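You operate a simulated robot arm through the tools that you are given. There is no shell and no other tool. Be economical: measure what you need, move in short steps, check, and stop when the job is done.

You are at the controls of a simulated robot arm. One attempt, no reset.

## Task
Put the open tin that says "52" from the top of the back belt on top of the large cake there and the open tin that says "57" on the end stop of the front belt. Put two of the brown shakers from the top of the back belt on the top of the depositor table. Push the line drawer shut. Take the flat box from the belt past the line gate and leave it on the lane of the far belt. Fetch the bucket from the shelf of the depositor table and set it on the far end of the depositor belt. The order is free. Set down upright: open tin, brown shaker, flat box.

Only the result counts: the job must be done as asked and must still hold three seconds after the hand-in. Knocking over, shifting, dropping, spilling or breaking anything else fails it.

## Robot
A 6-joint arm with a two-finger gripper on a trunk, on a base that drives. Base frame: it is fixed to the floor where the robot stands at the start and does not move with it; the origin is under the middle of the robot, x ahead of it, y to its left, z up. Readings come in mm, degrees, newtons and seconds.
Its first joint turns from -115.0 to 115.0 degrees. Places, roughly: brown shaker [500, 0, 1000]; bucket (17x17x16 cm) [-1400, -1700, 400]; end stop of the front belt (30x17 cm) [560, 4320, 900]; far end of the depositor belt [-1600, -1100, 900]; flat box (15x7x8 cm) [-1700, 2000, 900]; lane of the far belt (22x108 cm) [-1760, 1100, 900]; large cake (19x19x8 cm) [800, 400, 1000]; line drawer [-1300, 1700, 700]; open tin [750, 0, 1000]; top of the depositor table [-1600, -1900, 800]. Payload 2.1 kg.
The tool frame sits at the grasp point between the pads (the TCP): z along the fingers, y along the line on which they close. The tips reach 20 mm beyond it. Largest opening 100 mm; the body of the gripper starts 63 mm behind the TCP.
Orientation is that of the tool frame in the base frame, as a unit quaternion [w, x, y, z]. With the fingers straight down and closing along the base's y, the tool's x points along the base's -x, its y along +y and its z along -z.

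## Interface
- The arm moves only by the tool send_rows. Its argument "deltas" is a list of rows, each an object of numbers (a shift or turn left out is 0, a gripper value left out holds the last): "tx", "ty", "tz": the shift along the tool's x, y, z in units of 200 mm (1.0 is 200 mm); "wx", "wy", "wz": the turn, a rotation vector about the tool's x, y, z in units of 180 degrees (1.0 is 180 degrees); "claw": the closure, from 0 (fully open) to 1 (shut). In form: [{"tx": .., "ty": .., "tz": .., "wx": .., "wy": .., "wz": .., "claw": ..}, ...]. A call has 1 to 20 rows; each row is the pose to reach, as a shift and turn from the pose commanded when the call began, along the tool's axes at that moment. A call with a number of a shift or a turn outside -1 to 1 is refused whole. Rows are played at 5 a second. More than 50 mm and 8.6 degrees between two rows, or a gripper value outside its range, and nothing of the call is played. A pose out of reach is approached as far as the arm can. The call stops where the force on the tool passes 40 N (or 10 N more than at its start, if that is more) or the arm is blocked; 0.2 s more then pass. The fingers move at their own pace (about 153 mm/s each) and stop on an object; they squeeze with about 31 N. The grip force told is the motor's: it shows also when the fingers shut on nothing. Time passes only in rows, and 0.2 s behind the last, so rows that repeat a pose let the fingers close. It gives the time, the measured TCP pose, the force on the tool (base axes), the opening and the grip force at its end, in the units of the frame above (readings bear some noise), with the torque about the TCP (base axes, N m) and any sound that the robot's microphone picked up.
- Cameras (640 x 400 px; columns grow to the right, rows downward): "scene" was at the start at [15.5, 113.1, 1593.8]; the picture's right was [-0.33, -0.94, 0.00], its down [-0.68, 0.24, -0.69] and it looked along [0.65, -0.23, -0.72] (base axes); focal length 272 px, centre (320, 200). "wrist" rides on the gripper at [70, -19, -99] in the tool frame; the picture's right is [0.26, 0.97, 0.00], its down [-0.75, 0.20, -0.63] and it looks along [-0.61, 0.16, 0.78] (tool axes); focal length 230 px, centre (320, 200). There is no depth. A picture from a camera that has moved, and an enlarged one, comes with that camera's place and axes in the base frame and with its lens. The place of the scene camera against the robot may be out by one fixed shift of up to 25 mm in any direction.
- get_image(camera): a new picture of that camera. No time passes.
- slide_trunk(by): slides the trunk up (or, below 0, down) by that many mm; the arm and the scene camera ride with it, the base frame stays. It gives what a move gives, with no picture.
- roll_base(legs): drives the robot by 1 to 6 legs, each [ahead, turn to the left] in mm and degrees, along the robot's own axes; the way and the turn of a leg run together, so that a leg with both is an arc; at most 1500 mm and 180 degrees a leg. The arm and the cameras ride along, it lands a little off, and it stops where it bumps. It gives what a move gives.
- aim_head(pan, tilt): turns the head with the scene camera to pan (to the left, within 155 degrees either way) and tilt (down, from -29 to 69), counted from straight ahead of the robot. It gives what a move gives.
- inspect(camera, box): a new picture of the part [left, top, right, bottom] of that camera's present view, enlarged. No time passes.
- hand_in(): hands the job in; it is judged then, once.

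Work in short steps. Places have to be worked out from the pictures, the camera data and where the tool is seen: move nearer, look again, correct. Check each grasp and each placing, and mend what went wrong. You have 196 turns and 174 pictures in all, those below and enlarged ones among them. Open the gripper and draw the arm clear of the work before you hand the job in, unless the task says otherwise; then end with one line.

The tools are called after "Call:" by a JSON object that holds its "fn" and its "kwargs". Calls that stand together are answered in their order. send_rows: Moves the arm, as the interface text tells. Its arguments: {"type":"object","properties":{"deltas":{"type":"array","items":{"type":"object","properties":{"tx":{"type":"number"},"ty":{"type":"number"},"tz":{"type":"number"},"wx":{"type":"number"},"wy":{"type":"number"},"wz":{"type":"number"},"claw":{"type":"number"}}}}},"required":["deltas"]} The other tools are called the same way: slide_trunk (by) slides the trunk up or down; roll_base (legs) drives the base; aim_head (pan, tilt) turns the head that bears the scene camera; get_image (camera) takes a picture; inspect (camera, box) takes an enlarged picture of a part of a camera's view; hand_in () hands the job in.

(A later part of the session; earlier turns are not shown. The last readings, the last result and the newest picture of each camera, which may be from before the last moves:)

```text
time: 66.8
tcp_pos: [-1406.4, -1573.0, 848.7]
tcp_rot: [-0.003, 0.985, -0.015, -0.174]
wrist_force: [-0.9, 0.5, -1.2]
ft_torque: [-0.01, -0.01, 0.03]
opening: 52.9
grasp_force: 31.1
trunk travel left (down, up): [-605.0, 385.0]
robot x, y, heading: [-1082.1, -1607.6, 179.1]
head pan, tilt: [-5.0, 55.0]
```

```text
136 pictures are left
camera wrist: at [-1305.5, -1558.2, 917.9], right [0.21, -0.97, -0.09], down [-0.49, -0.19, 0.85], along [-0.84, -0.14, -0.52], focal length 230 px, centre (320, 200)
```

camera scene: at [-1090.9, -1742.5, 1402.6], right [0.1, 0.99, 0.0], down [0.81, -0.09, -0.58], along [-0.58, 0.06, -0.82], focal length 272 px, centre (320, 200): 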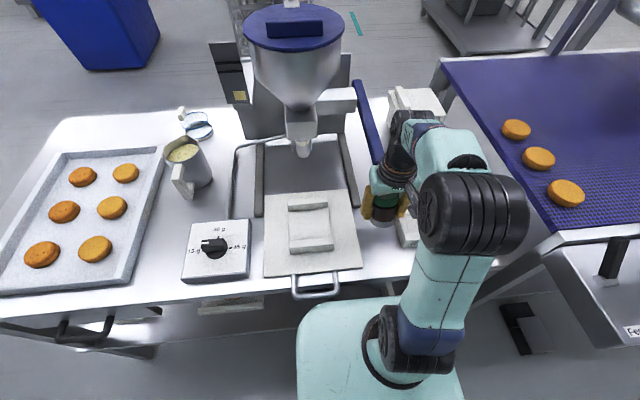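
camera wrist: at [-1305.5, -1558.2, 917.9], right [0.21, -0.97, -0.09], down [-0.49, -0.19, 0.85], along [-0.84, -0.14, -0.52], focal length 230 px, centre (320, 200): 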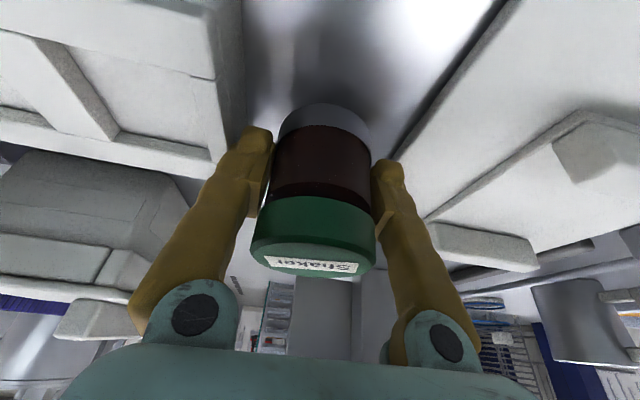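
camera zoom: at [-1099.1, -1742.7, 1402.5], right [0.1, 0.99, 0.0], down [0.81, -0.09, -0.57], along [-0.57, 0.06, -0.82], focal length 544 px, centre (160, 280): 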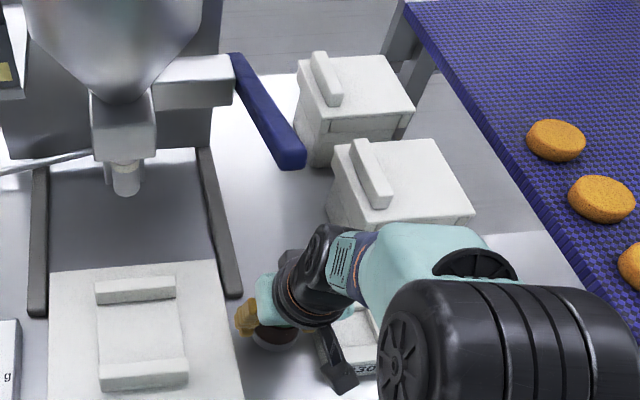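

Aligned and clear. I lower gently 8 mm, watching the force.

Call:
{"fn": "send_rows", "kwargs": {"deltas": [{"tz": 0.0094, "tx": 0.0034, "ty": 0.01}, {"tz": 0.0188, "tx": 0.0068, "ty": 0.015}, {"tz": 0.0376, "tx": 0.0137, "ty": 0.015}]}}

```text
time: 67.7
tcp_pos: [-1406.2, -1573.8, 840.7]
tcp_rot: [-0.002, 0.985, -0.014, -0.174]
wrist_force: [-1.0, 0.3, -2.0]
ft_torque: [0.03, 0.0, 0.04]
opening: 53.0
grasp_force: 31.5
trunk travel left (down, up): [-605.0, 385.0]
robot x, y, heading: [-1081.2, -1608.6, 179.0]
head pan, tilt: [-5.0, 55.0]
```

No contact yet; I keep lowering in 2 mm steps.

Call:
{"fn": "send_rows", "kwargs": {"deltas": [{"tz": 0.0094, "tx": 0.0034}, {"tz": 0.0188, "tx": 0.0068}]}}

Call:
{"fn": "inspect", "kwargs": {"camera": "wrist", "box": [220, 60, 420, 185]}}

```text
time: 68.2
tcp_pos: [-1408.2, -1574.2, 838.2]
tcp_rot: [-0.003, 0.985, -0.015, -0.175]
wrist_force: [0.5, 0.3, -0.8]
ft_torque: [0.0, 0.0, -0.01]
opening: 52.9
grasp_force: 30.9
trunk travel left (down, up): [-605.0, 385.0]
robot x, y, heading: [-1084.2, -1608.0, 179.0]
head pan, tilt: [-5.0, 55.0]
```

```text
3.20 times, centred on (320, 122) of wrist
camera zoom: at [-1306.0, -1560.0, 906.2], right [0.21, -0.97, -0.09], down [-0.49, -0.19, 0.85], along [-0.84, -0.14, -0.52], focal length 736 px, centre (320, 448)
```

zoom: 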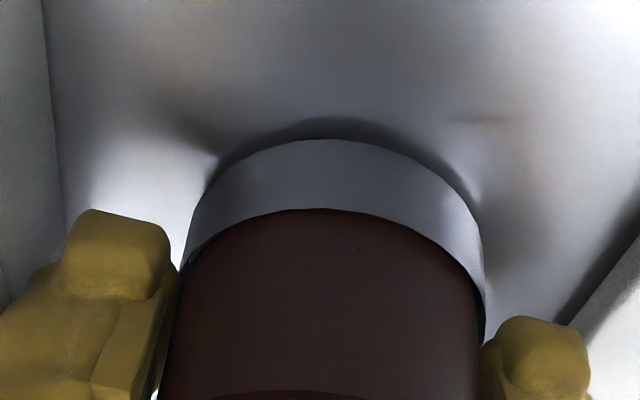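

Close to the surface (the shadow nearly meets the base). I continue.

Call:
{"fn": "send_rows", "kwargs": {"deltas": [{"tz": 0.0094, "tx": 0.0034}, {"tz": 0.0188, "tx": 0.0068}]}}

```text
time: 68.8
tcp_pos: [-1405.8, -1573.2, 833.3]
tcp_rot: [-0.003, 0.984, -0.015, -0.176]
wrist_force: [-0.4, 0.0, 9.5]
ft_torque: [-0.27, -0.03, -0.02]
opening: 52.8
grasp_force: 30.9
trunk travel left (down, up): [-605.0, 385.0]
robot x, y, heading: [-1081.3, -1609.0, 178.8]
head pan, tilt: [-5.0, 55.0]
```

Contact (9.5 N up). I open just enough to release, then check.

Call:
{"fn": "send_rows", "kwargs": {"deltas": [{"claw": 0.42}, {"claw": 0.36}, {"claw": 0.33}, {"claw": 0.33}]}}

Call:
{"fn": "get_image", "kwargs": {"camera": "wrist"}}

```text
time: 69.8
tcp_pos: [-1407.7, -1572.4, 832.9]
tcp_rot: [-0.002, 0.985, -0.015, -0.174]
wrist_force: [-0.1, -0.8, 0.2]
ft_torque: [0.01, -0.05, 0.02]
opening: 67.1
grasp_force: 0.1
trunk travel left (down, up): [-605.0, 385.0]
robot x, y, heading: [-1084.6, -1612.2, 179.1]
head pan, tilt: [-5.0, 55.0]
```

```text
134 pictures are left
camera wrist: at [-1305.7, -1559.7, 902.4], right [0.21, -0.97, -0.09], down [-0.49, -0.19, 0.85], along [-0.84, -0.14, -0.52], focal length 230 px, centre (320, 200)
```

wrist: 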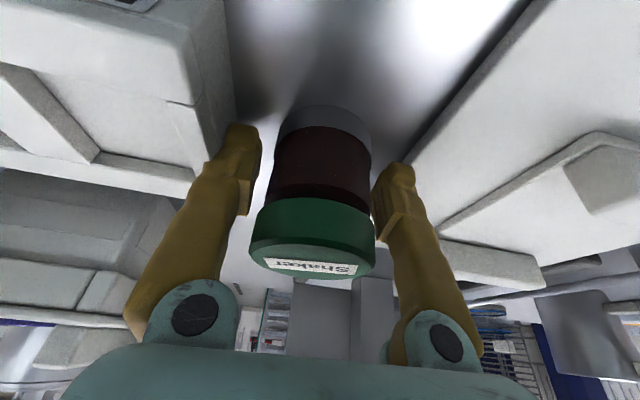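

Released. I withdraw back along the fingers 200 mm and verify the shaker stands.

Call:
{"fn": "send_rows", "kwargs": {"deltas": [{"tz": -0.1}, {"tz": -0.2}, {"tz": -0.4}, {"tz": -0.6}, {"tz": -0.8}, {"tz": -1.0, "claw": 0.0}]}}

Call:
{"fn": "get_image", "kwargs": {"camera": "wrist"}}

Call:
{"fn": "get_image", "kwargs": {"camera": "scene"}}

```text
time: 71.2
tcp_pos: [-1372.7, -1565.6, 1029.5]
tcp_rot: [-0.002, 0.985, -0.015, -0.174]
wrist_force: [1.1, -0.4, -0.1]
ft_torque: [0.01, 0.01, -0.01]
opening: 100.4
grasp_force: 0.1
out of reach, approached as far as the arm can: row 4, 5, 6
trunk travel left (down, up): [-605.0, 385.0]
robot x, y, heading: [-1084.3, -1609.6, 179.2]
head pan, tilt: [-5.0, 55.0]
```

```text
133 pictures are left
camera wrist: at [-1271.9, -1550.8, 1098.8], right [0.21, -0.97, -0.09], down [-0.5, -0.19, 0.85], along [-0.84, -0.14, -0.52], focal length 230 px, centre (320, 200)
```

wrist: 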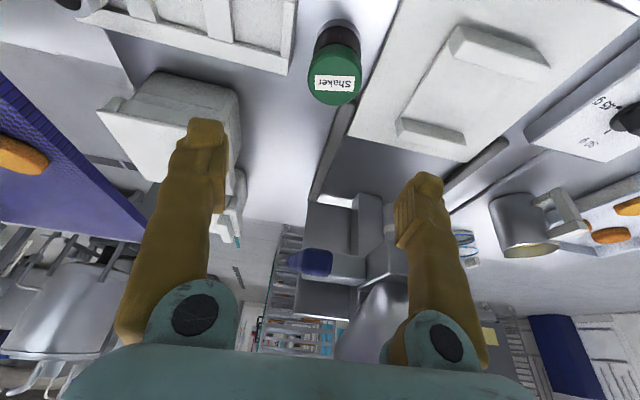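

```text
132 pictures are left
camera scene: at [-1097.7, -1742.9, 1402.4], right [0.1, 0.99, 0.0], down [0.81, -0.09, -0.57], along [-0.57, 0.06, -0.82], focal length 272 px, centre (320, 200)
```

scene: 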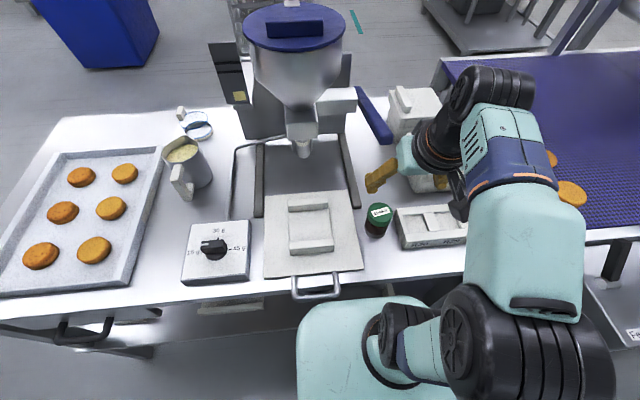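

Shaker one stands upright at (-1406,-1572). Next I look at the bucket: back off 350 mm and view the shelf and the depositor belt.

Call:
{"fn": "roll_base", "kwargs": {"legs": [[-350, 0]]}}

Call:
{"fn": "slide_trunk", "kwargs": {"by": -250}}

Call:
{"fn": "aim_head", "kwargs": {"pan": 0, "tilt": 35}}

Call:
{"fn": "get_image", "kwargs": {"camera": "scene"}}

Call:
{"fn": "get_image", "kwargs": {"camera": "wrist"}}

```text
time: 73.5
tcp_pos: [-1021.8, -1572.1, 1028.1]
tcp_rot: [-0.003, 0.985, -0.013, -0.174]
wrist_force: [0.4, 0.3, 0.3]
ft_torque: [-0.03, 0.01, 0.01]
opening: 99.9
grasp_force: 0.0
trunk travel left (down, up): [-605.0, 385.0]
robot x, y, heading: [-731.5, -1616.5, 179.2]
head pan, tilt: [-5.0, 55.0]
```

```text
time: 76.1
tcp_pos: [-1022.0, -1570.9, 779.0]
tcp_rot: [-0.002, 0.985, -0.013, -0.173]
wrist_force: [0.6, -0.4, 0.6]
ft_torque: [0.01, -0.02, 0.01]
opening: 100.3
grasp_force: 0.1
trunk travel left (down, up): [-355.0, 635.0]
robot x, y, heading: [-731.6, -1614.9, 179.0]
head pan, tilt: [-5.0, 55.0]
```

```text
time: 76.9
tcp_pos: [-1021.0, -1572.0, 778.3]
tcp_rot: [-0.002, 0.985, -0.013, -0.172]
wrist_force: [-0.6, -0.2, 0.5]
ft_torque: [-0.02, 0.01, 0.03]
opening: 99.9
grasp_force: 0.1
trunk travel left (down, up): [-355.0, 635.0]
robot x, y, heading: [-731.6, -1616.8, 179.2]
head pan, tilt: [0.0, 35.0]
```

```text
131 pictures are left
camera scene: at [-761.8, -1754.3, 1180.6], right [0.01, 1.0, 0.0], down [0.57, -0.01, -0.82], along [-0.82, 0.01, -0.57], focal length 272 px, centre (320, 200)
```

scene: 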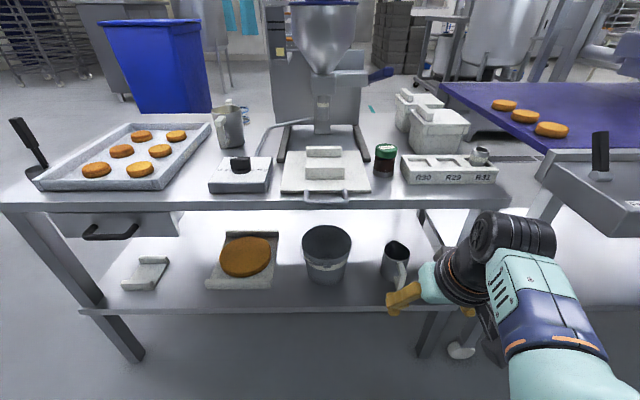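

```text
130 pictures are left
camera wrist: at [-920.5, -1556.8, 848.2], right [0.22, -0.97, -0.09], down [-0.5, -0.19, 0.85], along [-0.84, -0.14, -0.52], focal length 230 px, centre (320, 200)
```

wrist: 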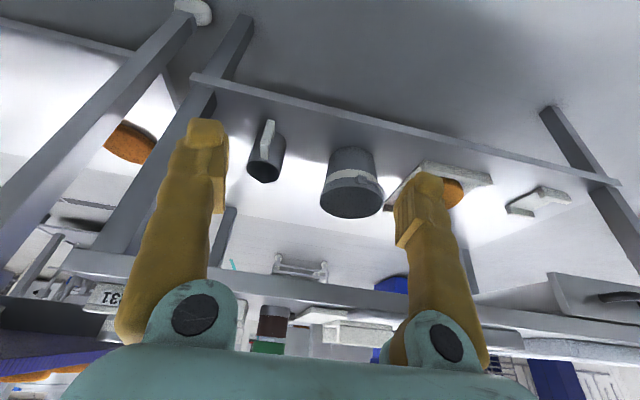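

Call:
{"fn": "inspect", "kwargs": {"camera": "scene", "box": [280, 210, 430, 300]}}

Call:
{"fn": "inspect", "kwargs": {"camera": "wrist", "box": [230, 110, 430, 235]}}

Call:
{"fn": "inspect", "kwargs": {"camera": "scene", "box": [400, 60, 640, 210]}}

```text
4.27 times, centred on (355, 255) of scene
camera zoom: at [-761.8, -1754.3, 1180.6], right [0.01, 1.0, 0.0], down [0.57, -0.01, -0.82], along [-0.82, 0.01, -0.57], focal length 1161 px, centre (171, -35)
```

zoom: 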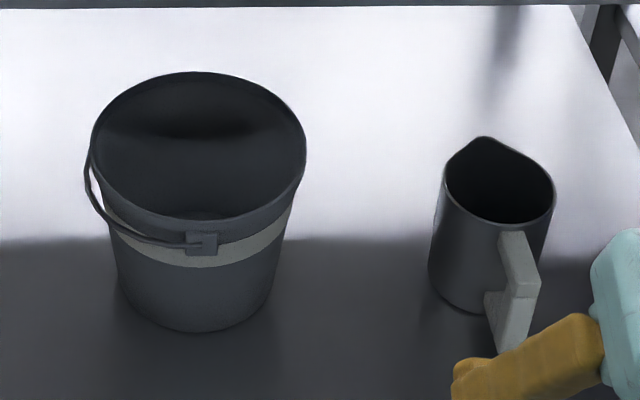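

```text
3.20 times, centred on (330, 172) of wrist
camera zoom: at [-920.5, -1556.8, 848.2], right [0.22, -0.97, -0.09], down [-0.5, -0.19, 0.85], along [-0.84, -0.14, -0.52], focal length 736 px, centre (288, 288)
```

zoom: 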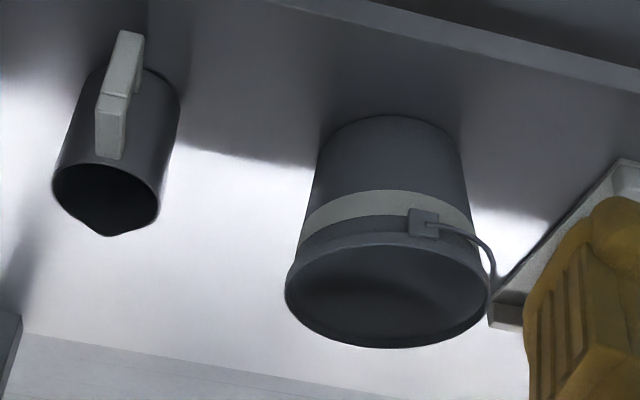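

```text
2.67 times, centred on (520, 135) of scene
camera zoom: at [-761.8, -1754.3, 1180.6], right [0.01, 1.0, 0.0], down [0.57, -0.01, -0.82], along [-0.82, 0.01, -0.57], focal length 726 px, centre (-213, 373)
```

zoom: 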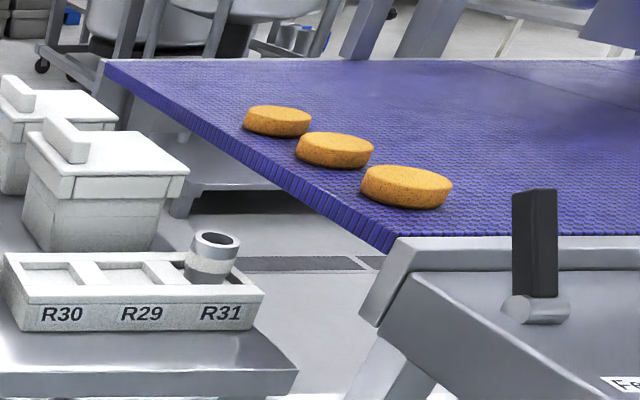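

The bucket is a pail with rim centre ≈(-1435,-1725,~510); I plan to grip its right-hand (+y) wall with a forward-tilted tool. I first try rolling the wrist the other way so the camera sits on top.

Call:
{"fn": "send_rows", "kwargs": {"deltas": [{"wz": -0.045}, {"wz": -0.09}, {"wz": -0.135}, {"wz": -0.18}, {"wz": -0.225}, {"wz": -0.27}, {"wz": -0.315}, {"wz": -0.36}, {"wz": -0.405}, {"wz": -0.45}, {"wz": -0.495}, {"wz": -0.54}, {"wz": -0.585}, {"wz": -0.63}, {"wz": -0.675}, {"wz": -0.72}, {"wz": -0.765}, {"wz": -0.81}, {"wz": -0.855}, {"wz": -0.9}]}}

```text
time: 81.1
tcp_pos: [-1023.8, -1579.5, 778.3]
tcp_rot: [-0.172, 0.166, 0.971, -0.023]
wrist_force: [0.7, 0.4, -0.1]
ft_torque: [0.0, 0.02, -0.04]
opening: 100.0
grasp_force: 0.1
out of reach, approached as far as the arm can: row 20
trunk travel left (down, up): [-355.0, 635.0]
robot x, y, heading: [-730.7, -1611.7, 179.3]
head pan, tilt: [0.0, 35.0]
```

The roll stops just short of 180° on this side too, so I undo it and use the normal orientation, with the scene camera as the upper eye.

Call:
{"fn": "send_rows", "kwargs": {"deltas": [{"wz": 0.045}, {"wz": 0.09}, {"wz": 0.135}, {"wz": 0.18}, {"wz": 0.225}, {"wz": 0.27}, {"wz": 0.315}, {"wz": 0.36}, {"wz": 0.405}, {"wz": 0.45}, {"wz": 0.495}, {"wz": 0.54}, {"wz": 0.585}, {"wz": 0.63}, {"wz": 0.675}, {"wz": 0.72}, {"wz": 0.765}, {"wz": 0.81}, {"wz": 0.855}, {"wz": 0.9}]}}

Call:
{"fn": "send_rows", "kwargs": {"deltas": [{"wy": -0.045}, {"wy": -0.09}, {"wy": -0.135}, {"wy": -0.18}, {"wy": -0.225}, {"wy": -0.27}]}}

Call:
{"fn": "get_image", "kwargs": {"camera": "wrist"}}

```text
time: 85.3
tcp_pos: [-1023.3, -1578.9, 778.3]
tcp_rot: [-0.002, 0.985, -0.015, -0.172]
wrist_force: [0.0, 0.8, 0.2]
ft_torque: [0.02, -0.01, 0.04]
opening: 99.9
grasp_force: 0.1
trunk travel left (down, up): [-355.0, 635.0]
robot x, y, heading: [-732.2, -1614.1, 179.3]
head pan, tilt: [0.0, 35.0]
```

```text
time: 86.7
tcp_pos: [-1072.6, -1493.4, 751.6]
tcp_rot: [-0.008, 0.826, -0.012, -0.564]
wrist_force: [1.2, -0.1, 0.5]
ft_torque: [-0.01, 0.0, -0.01]
opening: 99.9
grasp_force: 0.0
out of reach, approached as far as the arm can: row 1, 2, 3, 4, 5, 6
trunk travel left (down, up): [-355.0, 635.0]
robot x, y, heading: [-730.5, -1610.3, 179.0]
head pan, tilt: [0.0, 35.0]
```

```text
126 pictures are left
camera wrist: at [-952.9, -1479.6, 724.8], right [0.07, -0.97, -0.24], down [0.31, -0.21, 0.93], along [-0.95, -0.14, 0.28], focal length 230 px, centre (320, 200)
```

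wrist: 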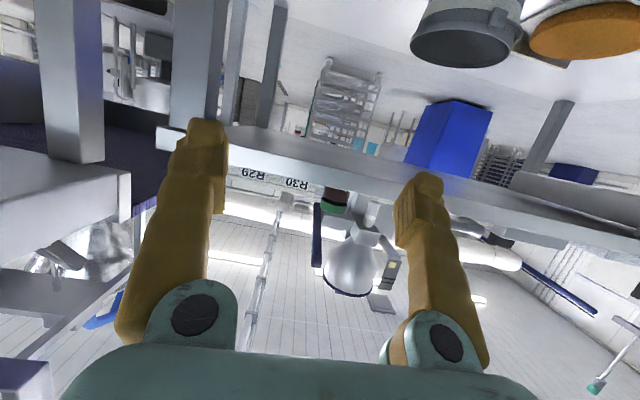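

I centre the arm and extend, then lower the trunk so the hand is at bucket height in front of the table.

Call:
{"fn": "send_rows", "kwargs": {"deltas": [{"tz": 0.09, "tx": -0.037, "ty": 0.15}, {"tz": 0.18, "tx": -0.075, "ty": 0.3}, {"tz": 0.27, "tx": -0.11, "ty": 0.45}, {"tz": 0.36, "tx": -0.15, "ty": 0.6}, {"tz": 0.46, "tx": -0.187, "ty": 0.735}]}}

Call:
{"fn": "slide_trunk", "kwargs": {"by": -170}}

Call:
{"fn": "get_image", "kwargs": {"camera": "scene"}}

Call:
{"fn": "get_image", "kwargs": {"camera": "wrist"}}

```text
time: 87.9
tcp_pos: [-1149.1, -1590.6, 748.4]
tcp_rot: [-0.006, 0.826, -0.01, -0.563]
wrist_force: [-0.2, 0.9, 0.0]
ft_torque: [-0.01, 0.0, -0.05]
opening: 100.2
grasp_force: 0.0
out of reach, approached as far as the arm can: row 1, 2, 4, 5
trunk travel left (down, up): [-355.0, 635.0]
robot x, y, heading: [-731.1, -1616.9, 179.4]
head pan, tilt: [0.0, 35.0]
```

```text
time: 89.9
tcp_pos: [-1149.0, -1590.9, 578.2]
tcp_rot: [-0.005, 0.827, -0.009, -0.563]
wrist_force: [0.4, 0.8, -0.4]
ft_torque: [0.04, -0.03, 0.02]
opening: 100.2
grasp_force: 0.1
trunk travel left (down, up): [-185.0, 805.0]
robot x, y, heading: [-735.8, -1617.6, 179.1]
head pan, tilt: [0.0, 35.0]
```

```text
125 pictures are left
camera scene: at [-761.8, -1754.3, 1010.7], right [0.01, 1.0, 0.0], down [0.57, -0.01, -0.82], along [-0.82, 0.01, -0.57], focal length 272 px, centre (320, 200)
```

scene: 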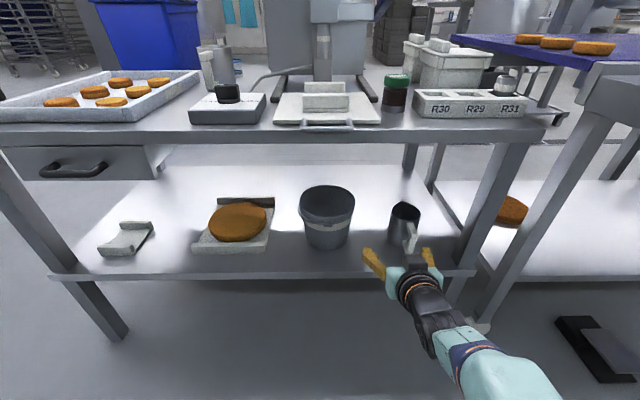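

```text
124 pictures are left
camera wrist: at [-1029.7, -1575.4, 550.3], right [0.07, -0.97, -0.24], down [0.31, -0.21, 0.93], along [-0.95, -0.14, 0.28], focal length 230 px, centre (320, 200)
```

wrist: 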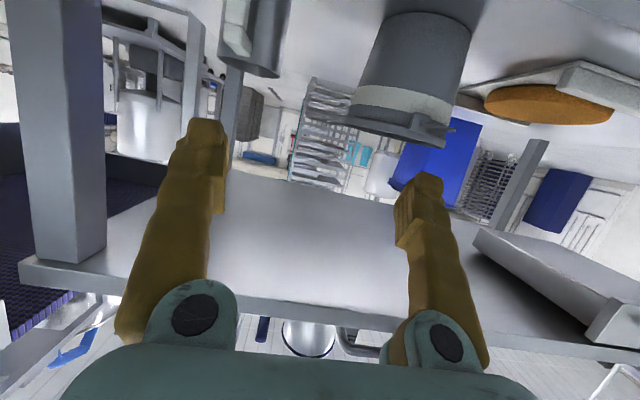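

The wrist camera puts the rim at z≈520, centre ≈(-1416,-1730). I set tilt 45°, shift to y=-1647 (the +y wall), half-close the fingers, then drive in above the rim.

Call:
{"fn": "send_rows", "kwargs": {"deltas": [{"wy": 0.033, "ty": 0.07, "claw": 0.4}, {"wy": 0.066, "ty": 0.14, "claw": 0.4}, {"wy": 0.1, "ty": 0.21, "claw": 0.4}, {"wy": 0.131, "ty": 0.28, "claw": 0.4}, {"wy": 0.131, "ty": 0.28, "tx": -0.065, "tz": -0.025, "claw": 0.4}]}}

Call:
{"fn": "get_image", "kwargs": {"camera": "wrist"}}

```text
time: 91.1
tcp_pos: [-1151.1, -1648.0, 590.8]
tcp_rot: [-0.005, 0.924, -0.011, -0.382]
wrist_force: [-0.2, 0.7, 0.2]
ft_torque: [-0.01, -0.01, -0.01]
opening: 60.0
grasp_force: 0.2
out of reach, approached as far as the arm can: row 1
trunk travel left (down, up): [-185.0, 805.0]
robot x, y, heading: [-731.7, -1613.0, 179.2]
head pan, tilt: [0.0, 35.0]
```

```text
123 pictures are left
camera wrist: at [-1028.9, -1633.1, 612.2], right [0.16, -0.97, -0.18], down [-0.09, -0.2, 0.98], along [-0.98, -0.14, -0.12], focal length 230 px, centre (320, 200)
```

wrist: 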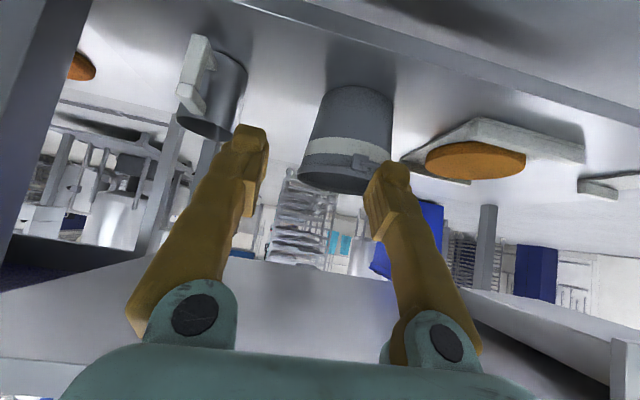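

Rim +y edge measures y≈-1646; aligned. I drive ahead 262 mm, fingers passing above the rim.

Call:
{"fn": "roll_base", "kwargs": {"legs": [[262, 0]]}}

Call:
{"fn": "get_image", "kwargs": {"camera": "wrist"}}

Call:
{"fn": "get_image", "kwargs": {"camera": "scene"}}

```text
time: 92.9
tcp_pos: [-1411.9, -1642.0, 591.7]
tcp_rot: [-0.006, 0.924, -0.013, -0.383]
wrist_force: [0.0, -0.7, -0.1]
ft_torque: [-0.03, 0.0, -0.05]
opening: 60.2
grasp_force: 0.1
trunk travel left (down, up): [-185.0, 805.0]
robot x, y, heading: [-993.2, -1615.1, 179.0]
head pan, tilt: [0.0, 35.0]
```

```text
122 pictures are left
camera wrist: at [-1290.0, -1627.9, 612.0], right [0.16, -0.97, -0.18], down [-0.09, -0.2, 0.98], along [-0.98, -0.14, -0.12], focal length 230 px, centre (320, 200)
```

wrist: 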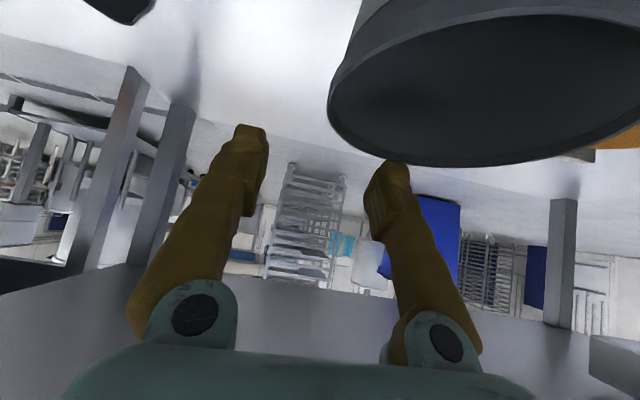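

```text
121 pictures are left
camera scene: at [-1023.2, -1750.2, 1010.7], right [0.02, 1.0, 0.0], down [0.57, -0.01, -0.82], along [-0.82, 0.01, -0.57], focal length 272 px, centre (320, 200)
```

scene: 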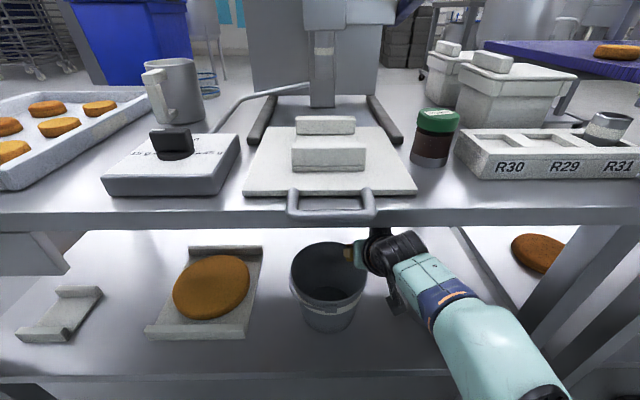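

Refined rim centre ≈(-1440,-1728,527). I go forward 25 mm, 6 mm left, then descend ~75 mm so the wall lies between the fingers.

Call:
{"fn": "send_rows", "kwargs": {"deltas": [{"tz": 0.088, "tx": -0.088, "ty": 0.03}, {"tz": 0.188, "tx": 0.012, "ty": 0.03}, {"tz": 0.288, "tx": 0.112, "ty": 0.03}, {"tz": 0.353, "tx": 0.177, "ty": 0.03}]}}

Call:
{"fn": "get_image", "kwargs": {"camera": "wrist"}}

Call:
{"fn": "inspect", "kwargs": {"camera": "scene", "box": [260, 210, 460, 335]}}

```text
time: 93.9
tcp_pos: [-1435.8, -1648.6, 517.8]
tcp_rot: [-0.006, 0.923, -0.014, -0.384]
wrist_force: [0.4, 0.8, 0.6]
ft_torque: [0.0, -0.02, -0.01]
opening: 59.8
grasp_force: 0.0
trunk travel left (down, up): [-185.0, 805.0]
robot x, y, heading: [-989.8, -1610.1, 179.0]
head pan, tilt: [0.0, 35.0]
```

```text
120 pictures are left
camera wrist: at [-1314.5, -1634.2, 537.3], right [0.16, -0.97, -0.18], down [-0.09, -0.2, 0.98], along [-0.98, -0.14, -0.12], focal length 230 px, centre (320, 200)
```

wrist: 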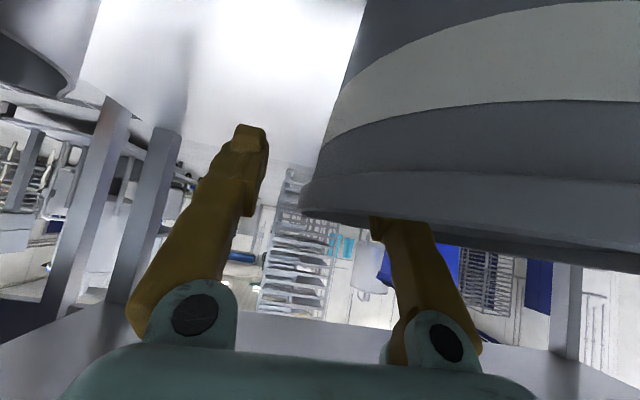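

```text
3.20 times, centred on (360, 272) of scene
camera zoom: at [-1023.4, -1750.2, 1010.8], right [0.02, 1.0, 0.0], down [0.57, -0.01, -0.82], along [-0.82, 0.01, -0.57], focal length 871 px, centre (192, -32)
```

zoom: 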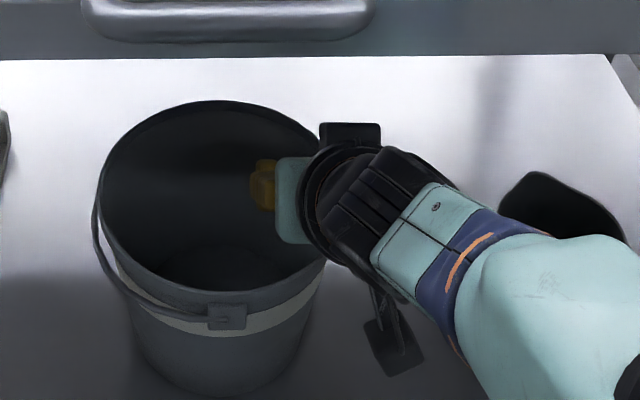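

One finger is inside, one outside the wall. I go 8 mm deeper and close.

Call:
{"fn": "send_rows", "kwargs": {"deltas": [{"tz": 0.028, "tx": 0.028}, {"tz": 0.028, "tx": 0.028, "claw": 0.7}, {"tz": 0.028, "tx": 0.028, "claw": 1.0}, {"tz": 0.028, "tx": 0.028, "claw": 1.0}, {"tz": 0.028, "tx": 0.028, "claw": 1.0}]}}

```text
time: 95.1
tcp_pos: [-1436.3, -1648.4, 508.7]
tcp_rot: [-0.006, 0.923, -0.013, -0.384]
wrist_force: [-1.8, -0.6, 3.5]
ft_torque: [-0.41, 0.64, -0.08]
opening: 5.9
grasp_force: 31.2
trunk travel left (down, up): [-185.0, 805.0]
robot x, y, heading: [-995.8, -1607.7, 179.1]
head pan, tilt: [0.0, 35.0]
```

Wall gripped (6 mm). I lift 25 mm with the trunk and check the load.

Call:
{"fn": "slide_trunk", "kwargs": {"by": 25}}

Call:
{"fn": "get_image", "kwargs": {"camera": "scene"}}

Call:
{"fn": "get_image", "kwargs": {"camera": "wrist"}}

```text
time: 95.8
tcp_pos: [-1435.0, -1648.0, 533.3]
tcp_rot: [-0.005, 0.924, -0.012, -0.382]
wrist_force: [0.0, 1.0, -1.4]
ft_torque: [0.11, -0.04, -0.01]
opening: 6.0
grasp_force: 30.7
trunk travel left (down, up): [-210.0, 780.0]
robot x, y, heading: [-995.2, -1606.7, 178.9]
head pan, tilt: [0.0, 35.0]
```

```text
118 pictures are left
camera scene: at [-1023.5, -1750.3, 1035.7], right [0.02, 1.0, 0.0], down [0.57, -0.01, -0.82], along [-0.82, 0.01, -0.57], focal length 272 px, centre (320, 200)
```

scene: 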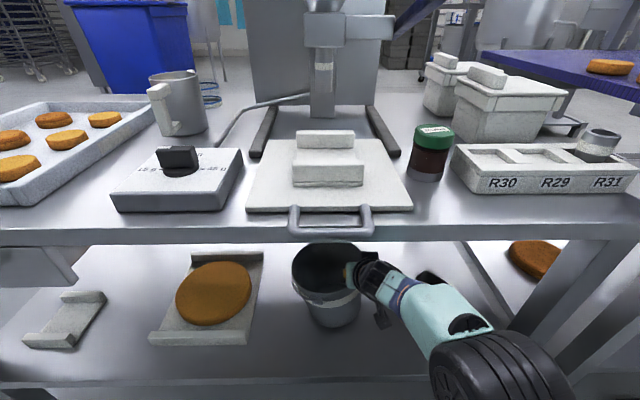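

```text
117 pictures are left
camera wrist: at [-1314.1, -1634.2, 554.3], right [0.16, -0.97, -0.18], down [-0.09, -0.2, 0.98], along [-0.98, -0.14, -0.12], focal length 230 px, centre (320, 200)
```

wrist: 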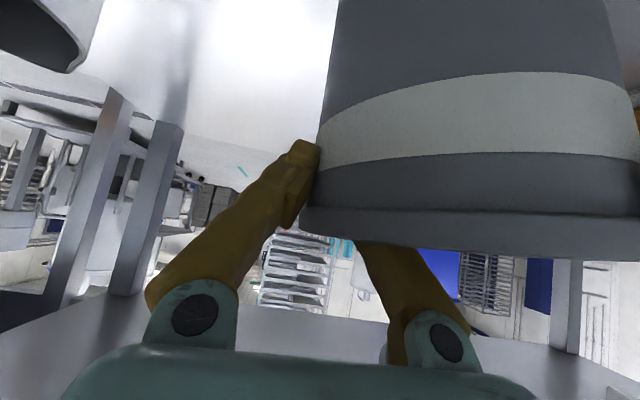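

The bucket is held, light. I back out from under the table, raise the trunk, and look at the depositor belt.

Call:
{"fn": "roll_base", "kwargs": {"legs": [[-430, 0]]}}

Call:
{"fn": "slide_trunk", "kwargs": {"by": 520}}

Call:
{"fn": "aim_head", "kwargs": {"pan": -30, "tilt": 25}}

Call:
{"fn": "get_image", "kwargs": {"camera": "scene"}}

```text
time: 98.4
tcp_pos: [-1011.7, -1656.7, 533.4]
tcp_rot: [-0.006, 0.924, -0.011, -0.383]
wrist_force: [0.2, -0.1, -2.2]
ft_torque: [0.07, -0.02, 0.0]
opening: 6.2
grasp_force: 30.6
trunk travel left (down, up): [-210.0, 780.0]
robot x, y, heading: [-565.3, -1617.9, 179.0]
head pan, tilt: [0.0, 35.0]
```

```text
refused: 520 is not a number from -400 to 400
```

```text
time: 99.4
tcp_pos: [-1011.4, -1656.6, 533.1]
tcp_rot: [-0.005, 0.924, -0.012, -0.383]
wrist_force: [-0.3, 0.4, -1.9]
ft_torque: [0.09, -0.04, 0.01]
opening: 6.0
grasp_force: 31.3
trunk travel left (down, up): [-210.0, 780.0]
robot x, y, heading: [-570.2, -1612.5, 179.4]
head pan, tilt: [-30.0, 25.0]
```

```text
116 pictures are left
camera scene: at [-590.1, -1710.9, 1051.4], right [0.51, 0.86, 0.0], down [0.36, -0.22, -0.91], along [-0.78, 0.46, -0.42], focal length 272 px, centre (320, 200)
```

scene: 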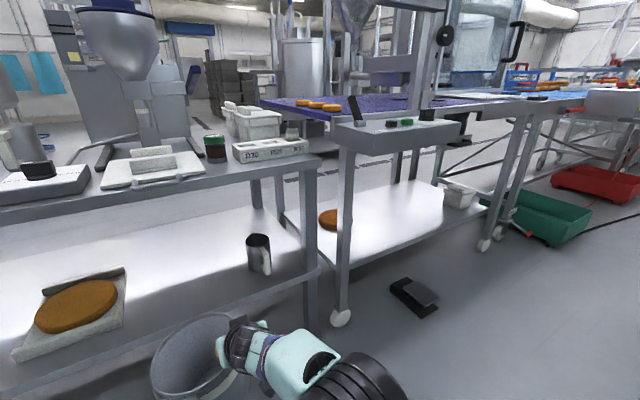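

Call:
{"fn": "slide_trunk", "kwargs": {"by": 400}}

Call:
{"fn": "roll_base", "kwargs": {"legs": [[0, -60]]}}

Call:
{"fn": "aim_head", "kwargs": {"pan": 30, "tilt": 30}}

Call:
{"fn": "get_image", "kwargs": {"camera": "scene"}}

```text
time: 103.2
tcp_pos: [-1010.9, -1656.3, 934.2]
tcp_rot: [-0.006, 0.924, -0.012, -0.383]
wrist_force: [0.6, 0.0, -1.4]
ft_torque: [0.12, -0.03, -0.01]
opening: 5.9
grasp_force: 30.8
trunk travel left (down, up): [-610.0, 380.0]
robot x, y, heading: [-565.3, -1617.9, 179.5]
head pan, tilt: [-30.0, 25.0]
```

```text
time: 106.3
tcp_pos: [-824.4, -1253.9, 932.5]
tcp_rot: [-0.195, 0.795, -0.471, -0.329]
wrist_force: [0.6, 0.9, -1.9]
ft_torque: [0.02, -0.11, -0.01]
opening: 6.2
grasp_force: 30.5
trunk travel left (down, up): [-610.0, 380.0]
robot x, y, heading: [-566.7, -1619.0, 119.3]
head pan, tilt: [-30.0, 25.0]
```

```text
time: 107.6
tcp_pos: [-825.4, -1254.5, 933.1]
tcp_rot: [-0.195, 0.795, -0.471, -0.329]
wrist_force: [-0.1, -0.1, -1.4]
ft_torque: [0.01, -0.09, -0.03]
opening: 6.2
grasp_force: 31.0
trunk travel left (down, up): [-610.0, 380.0]
robot x, y, heading: [-567.0, -1615.9, 119.1]
head pan, tilt: [30.0, 30.0]
```

```text
115 pictures are left
camera scene: at [-739.4, -1691.6, 1443.5], right [0.51, 0.86, 0.0], down [0.43, -0.26, -0.87], along [-0.74, 0.44, -0.5], focal length 272 px, centre (320, 200)
```

scene: 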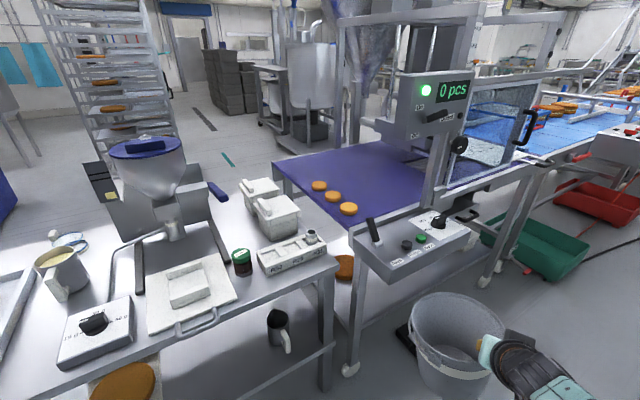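

The far-end area shows cakes at y≈-1175 and free belt beyond them. I raise the trunk so the bucket clears the control box, and drive to face the belt at y≈-932.

Call:
{"fn": "slide_trunk", "kwargs": {"by": 220}}

Call:
{"fn": "roll_base", "kwargs": {"legs": [[0, -14], [700, 0], [0, 75]]}}

Call:
{"fn": "aim_head", "kwargs": {"pan": 15, "tilt": 40}}

Call:
{"fn": "get_image", "kwargs": {"camera": "scene"}}

Call:
{"fn": "get_image", "kwargs": {"camera": "wrist"}}

```text
time: 109.9
tcp_pos: [-825.0, -1254.0, 1153.4]
tcp_rot: [-0.194, 0.795, -0.471, -0.329]
wrist_force: [-0.6, 0.5, -1.3]
ft_torque: [0.06, -0.06, 0.04]
opening: 6.0
grasp_force: 30.9
trunk travel left (down, up): [-830.0, 160.0]
robot x, y, heading: [-570.1, -1620.1, 119.2]
head pan, tilt: [30.0, 30.0]
```

```text
time: 116.5
tcp_pos: [-1135.6, -719.2, 1152.4]
tcp_rot: [-0.124, 0.883, -0.281, -0.355]
wrist_force: [9.6, 8.5, 0.0]
ft_torque: [0.02, 0.03, 0.25]
opening: 5.8
grasp_force: 31.4
trunk travel left (down, up): [-830.0, 160.0]
robot x, y, heading: [-753.4, -933.6, 146.0]
head pan, tilt: [30.0, 30.0]
stopped in leg 3: the force on the tool passed its limit at 72 N (the readings are from after the stop); the commanded pose is now the measured one
```

```text
time: 117.3
tcp_pos: [-1138.1, -718.2, 1151.9]
tcp_rot: [-0.122, 0.883, -0.281, -0.356]
wrist_force: [10.0, 3.7, -2.1]
ft_torque: [0.03, -0.14, 0.24]
opening: 6.2
grasp_force: 30.9
trunk travel left (down, up): [-830.0, 160.0]
robot x, y, heading: [-753.8, -934.2, 146.1]
head pan, tilt: [15.0, 40.0]
```

```text
114 pictures are left
camera scene: at [-858.2, -1053.6, 1648.7], right [0.32, 0.95, 0.0], down [0.61, -0.21, -0.77], along [-0.73, 0.25, -0.64], focal length 272 px, centre (320, 200)
```

scene: 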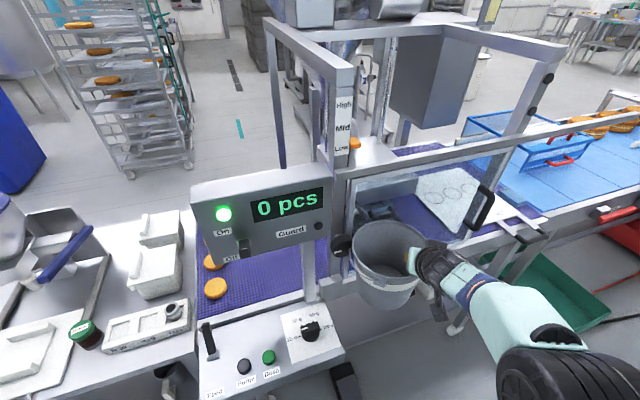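

```text
113 pictures are left
camera wrist: at [-1028.4, -774.6, 1174.7], right [-0.41, -0.89, -0.19], down [-0.2, -0.12, 0.97], along [-0.89, 0.44, -0.13], focal length 230 px, centre (320, 200)
```

wrist: 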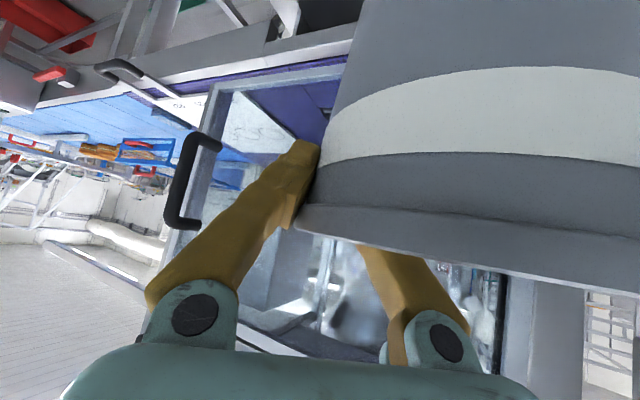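

The bucket bumped the guard post while I turned. I turn back right to release it, then back away and re-plan.

Call:
{"fn": "roll_base", "kwargs": {"legs": [[0, -12], [-250, 0]]}}

Call:
{"fn": "get_image", "kwargs": {"camera": "scene"}}

Call:
{"fn": "get_image", "kwargs": {"camera": "wrist"}}

```text
time: 119.9
tcp_pos: [-915.9, -825.5, 1151.1]
tcp_rot: [-0.159, 0.85, -0.369, -0.341]
wrist_force: [-0.8, 0.9, -2.2]
ft_torque: [0.04, -0.09, 0.0]
opening: 5.8
grasp_force: 31.2
trunk travel left (down, up): [-830.0, 160.0]
robot x, y, heading: [-580.1, -1117.2, 134.3]
head pan, tilt: [15.0, 40.0]
```

```text
112 pictures are left
camera scene: at [-712.1, -1209.9, 1648.1], right [0.51, 0.86, 0.0], down [0.55, -0.33, -0.77], along [-0.66, 0.39, -0.64], focal length 272 px, centre (320, 200)
```

scene: 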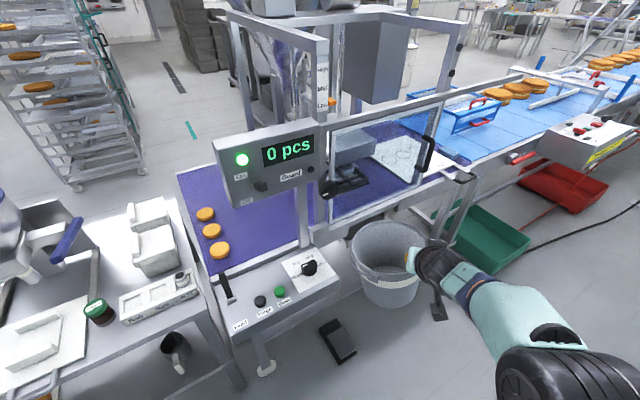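

```text
111 pictures are left
camera wrist: at [-820.0, -901.8, 1173.8], right [-0.58, -0.79, -0.2], down [-0.23, -0.07, 0.97], along [-0.78, 0.61, -0.14], focal length 230 px, centre (320, 200)
```

wrist: 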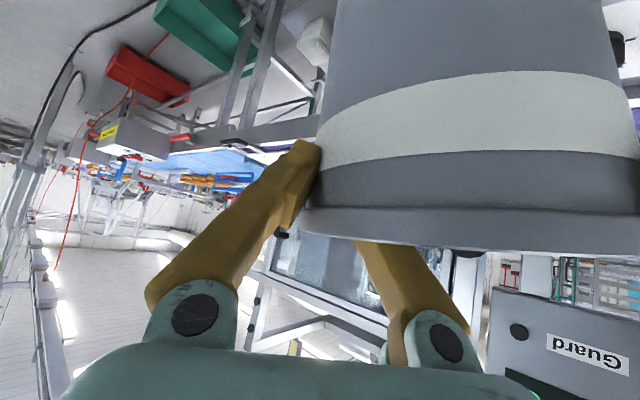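

The display box blocks the front approach, so I will come from behind the belt, where there is over 1 m of free floor. I turn toward the table's left end and look at the way around.

Call:
{"fn": "roll_base", "kwargs": {"legs": [[-80, 0], [0, 128]]}}

Call:
{"fn": "aim_head", "kwargs": {"pan": 12, "tilt": 15}}

Call:
{"fn": "get_image", "kwargs": {"camera": "scene"}}

```text
time: 126.2
tcp_pos: [-564.3, -1611.7, 1152.0]
tcp_rot: [0.23, 0.718, 0.585, -0.297]
wrist_force: [-0.1, 0.1, -1.8]
ft_torque: [0.02, 0.12, 0.04]
opening: 6.1
grasp_force: 30.0
trunk travel left (down, up): [-830.0, 160.0]
robot x, y, heading: [-522.2, -1173.8, -100.3]
head pan, tilt: [15.0, 40.0]
```

```text
time: 127.1
tcp_pos: [-565.2, -1610.5, 1150.8]
tcp_rot: [0.231, 0.718, 0.585, -0.297]
wrist_force: [0.2, 0.1, -1.4]
ft_torque: [0.03, 0.1, 0.01]
opening: 6.2
grasp_force: 30.9
trunk travel left (down, up): [-830.0, 160.0]
robot x, y, heading: [-522.0, -1176.7, -100.5]
head pan, tilt: [12.0, 15.0]
```

```text
110 pictures are left
camera scene: at [-372.1, -1231.6, 1687.6], right [-1.0, -0.03, 0.0], down [-0.01, 0.26, -0.97], along [0.03, -0.97, -0.26], focal length 272 px, centre (320, 200)
```

scene: 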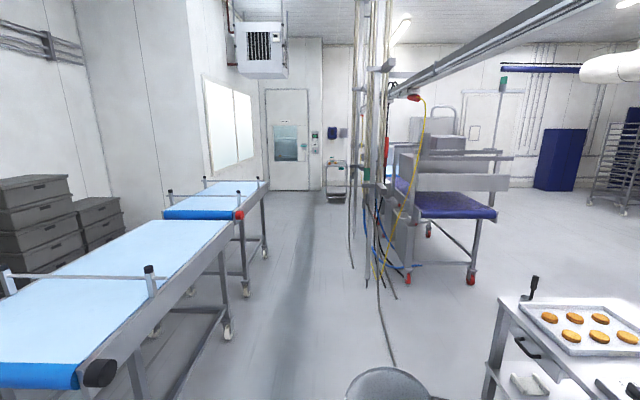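

The way round the table's left end is free (a cable end lies near (-865,-2840)). I drive diagonally past the table corner.

Call:
{"fn": "roll_base", "kwargs": {"legs": [[0, -2.4], [1256, 0], [0, -36], [730, 0], [0, -41], [300, 0]]}}

Call:
{"fn": "aim_head", "kwargs": {"pan": -50, "tilt": 20}}

Call:
{"fn": "get_image", "kwargs": {"camera": "scene"}}

```text
time: 142.6
tcp_pos: [-2060.3, -2930.4, 1153.0]
tcp_rot: [-0.012, 0.926, -0.006, -0.377]
wrist_force: [-0.6, -0.2, -1.0]
ft_torque: [0.09, -0.01, -0.03]
opening: 5.9
grasp_force: 30.6
trunk travel left (down, up): [-830.0, 160.0]
robot x, y, heading: [-1620.3, -2886.2, -179.3]
head pan, tilt: [12.0, 15.0]
```

```text
time: 143.9
tcp_pos: [-2062.0, -2932.0, 1151.9]
tcp_rot: [-0.012, 0.927, -0.006, -0.375]
wrist_force: [0.3, -0.6, -0.4]
ft_torque: [0.14, 0.0, 0.02]
opening: 5.8
grasp_force: 31.6
trunk travel left (down, up): [-830.0, 160.0]
robot x, y, heading: [-1627.5, -2885.9, -179.7]
head pan, tilt: [-50.0, 20.0]
```

```text
109 pictures are left
camera scene: at [-1622.4, -2957.5, 1679.6], right [0.76, 0.65, 0.0], down [0.22, -0.26, -0.94], along [-0.61, 0.71, -0.34], focal length 272 px, centre (320, 200)
```

scene: 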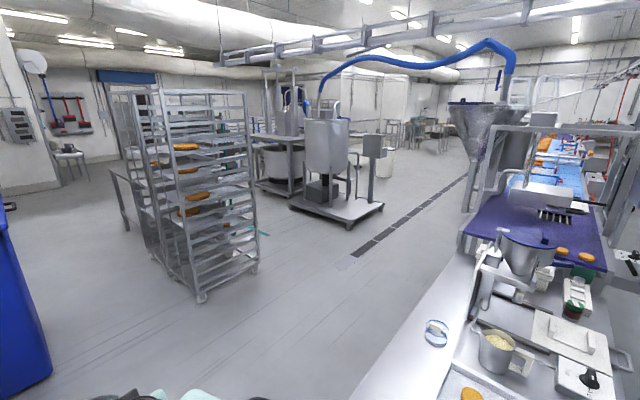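

Open floor behind. I drive to (-2650,-1160) and face the belt's back side.

Call:
{"fn": "roll_base", "kwargs": {"legs": [[1025, 0], [0, -90], [1200, 0], [520, 0], [0, -90]]}}

Call:
{"fn": "aim_head", "kwargs": {"pan": 0, "tilt": 35}}

Call:
{"fn": "get_image", "kwargs": {"camera": "scene"}}

```text
time: 165.1
tcp_pos: [-2210.2, -1169.6, 1151.0]
tcp_rot: [0.376, 0.022, 0.926, -0.018]
wrist_force: [-0.4, 0.5, -0.4]
ft_torque: [-0.07, 0.03, -0.01]
opening: 5.7
grasp_force: 31.1
trunk travel left (down, up): [-830.0, 160.0]
robot x, y, heading: [-2649.9, -1196.6, -1.6]
head pan, tilt: [-50.0, 20.0]
```

```text
time: 166.3
tcp_pos: [-2210.6, -1169.6, 1150.8]
tcp_rot: [0.376, 0.022, 0.926, -0.019]
wrist_force: [-0.4, -0.2, -1.3]
ft_torque: [-0.1, 0.07, -0.01]
opening: 6.1
grasp_force: 31.4
trunk travel left (down, up): [-830.0, 160.0]
robot x, y, heading: [-2655.1, -1194.7, -1.4]
head pan, tilt: [0.0, 35.0]
```

```text
108 pictures are left
camera scene: at [-2618.4, -1058.2, 1655.7], right [-0.03, -1.0, 0.0], down [-0.57, 0.02, -0.82], along [0.82, -0.02, -0.57], focal length 272 px, centre (320, 200)
```

scene: 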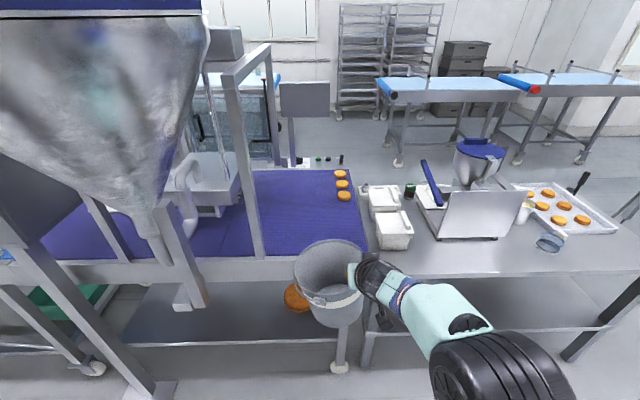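

A clear view: the belt's back edge is x≈-1912, the post at y≈-852, cakes at y≈-1200. I turn 3° and drive in so the bucket centre comes near (-1680,-1060).

Call:
{"fn": "roll_base", "kwargs": {"legs": [[0, 3], [525, 0]]}}

Call:
{"fn": "aim_head", "kwargs": {"pan": 0, "tilt": 50}}

Call:
{"fn": "get_image", "kwargs": {"camera": "scene"}}

Call:
{"fn": "get_image", "kwargs": {"camera": "wrist"}}

```text
time: 169.7
tcp_pos: [-1724.8, -1137.2, 1150.2]
tcp_rot: [0.375, 0.0, 0.927, -0.011]
wrist_force: [0.4, -0.6, -1.2]
ft_torque: [-0.11, 0.04, -0.02]
opening: 6.2
grasp_force: 31.0
trunk travel left (down, up): [-830.0, 160.0]
robot x, y, heading: [-2162.7, -1184.6, 1.0]
head pan, tilt: [0.0, 35.0]
stopped in leg 2: the robot was blocked; the commanded pose is now the measured one
```

```text
time: 170.5
tcp_pos: [-1726.8, -1135.3, 1151.6]
tcp_rot: [0.377, 0.0, 0.926, -0.01]
wrist_force: [-0.4, -0.4, -1.6]
ft_torque: [-0.09, 0.03, 0.02]
opening: 6.0
grasp_force: 30.7
trunk travel left (down, up): [-830.0, 160.0]
robot x, y, heading: [-2165.5, -1185.0, 1.3]
head pan, tilt: [0.0, 50.0]
```

```text
107 pictures are left
camera scene: at [-2152.0, -1044.0, 1634.0], right [0.02, -1.0, 0.0], down [-0.77, -0.02, -0.64], along [0.64, 0.01, -0.77], focal length 272 px, centre (320, 200)
```

scene: 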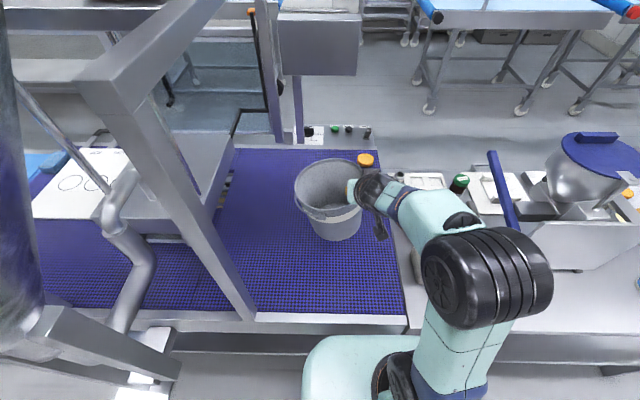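

```text
106 pictures are left
camera wrist: at [-1845.0, -1154.4, 1174.2], right [-0.18, 0.96, -0.2], down [0.1, 0.22, 0.97], along [0.98, 0.15, -0.14], focal length 230 px, centre (320, 200)
```

wrist: 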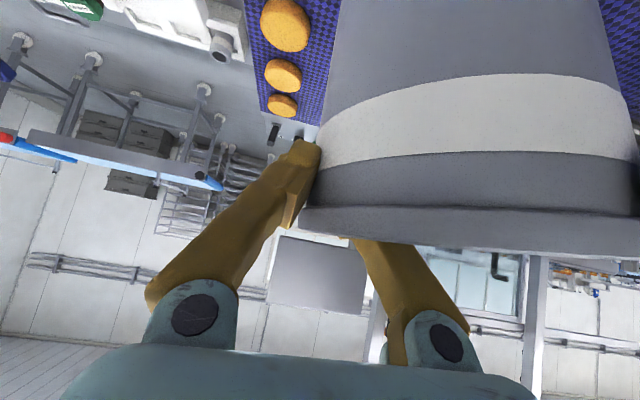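

The base touched the belt frame and stopped; the bucket hangs over the free area. I extend 45 mm and lower the trunk 100 mm.

Call:
{"fn": "send_rows", "kwargs": {"deltas": [{"tz": 0.08, "tx": -0.08}, {"tz": 0.159, "tx": -0.159}]}}

Call:
{"fn": "slide_trunk", "kwargs": {"by": -105}}

Call:
{"fn": "get_image", "kwargs": {"camera": "scene"}}

Call:
{"fn": "get_image", "kwargs": {"camera": "wrist"}}

```text
time: 171.1
tcp_pos: [-1682.3, -1135.9, 1148.6]
tcp_rot: [0.376, 0.0, 0.927, -0.01]
wrist_force: [0.4, -0.6, -2.1]
ft_torque: [-0.09, 0.0, 0.04]
opening: 6.1
grasp_force: 30.8
trunk travel left (down, up): [-830.0, 160.0]
robot x, y, heading: [-2165.0, -1189.0, 0.9]
head pan, tilt: [0.0, 50.0]
```

```text
time: 172.4
tcp_pos: [-1684.3, -1138.3, 1048.0]
tcp_rot: [0.379, 0.0, 0.925, -0.008]
wrist_force: [2.1, -2.6, 16.6]
ft_torque: [0.7, -0.6, -0.17]
opening: 5.8
grasp_force: 31.2
trunk travel left (down, up): [-725.0, 265.0]
robot x, y, heading: [-2167.3, -1178.5, 1.3]
head pan, tilt: [0.0, 50.0]
```

```text
105 pictures are left
camera scene: at [-2154.4, -1046.1, 1529.5], right [0.02, -1.0, 0.0], down [-0.76, -0.02, -0.64], along [0.64, 0.01, -0.76], focal length 272 px, centre (320, 200)
```

scene: 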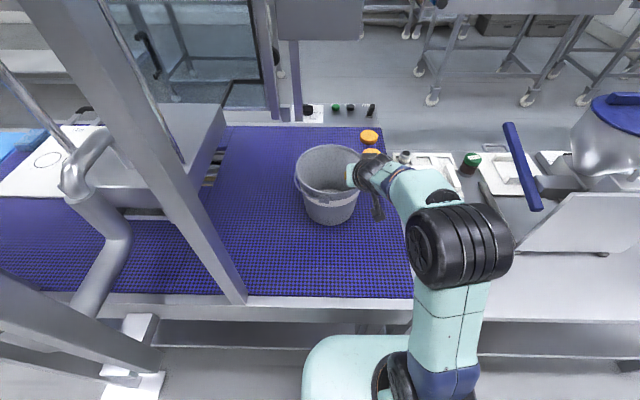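

```text
104 pictures are left
camera wrist: at [-1802.1, -1155.9, 1069.7], right [-0.18, 0.96, -0.2], down [0.09, 0.21, 0.97], along [0.98, 0.15, -0.13], focal length 230 px, centre (320, 200)
```

wrist: 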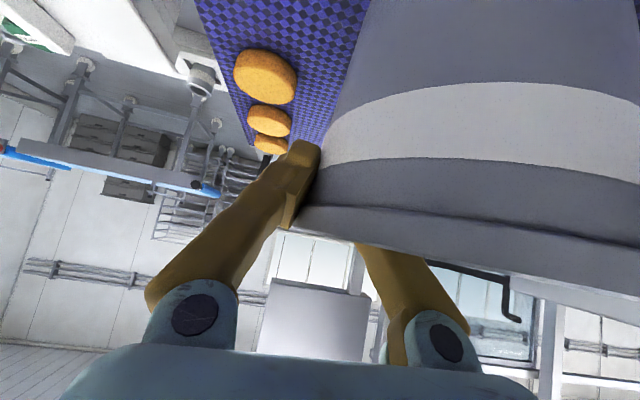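

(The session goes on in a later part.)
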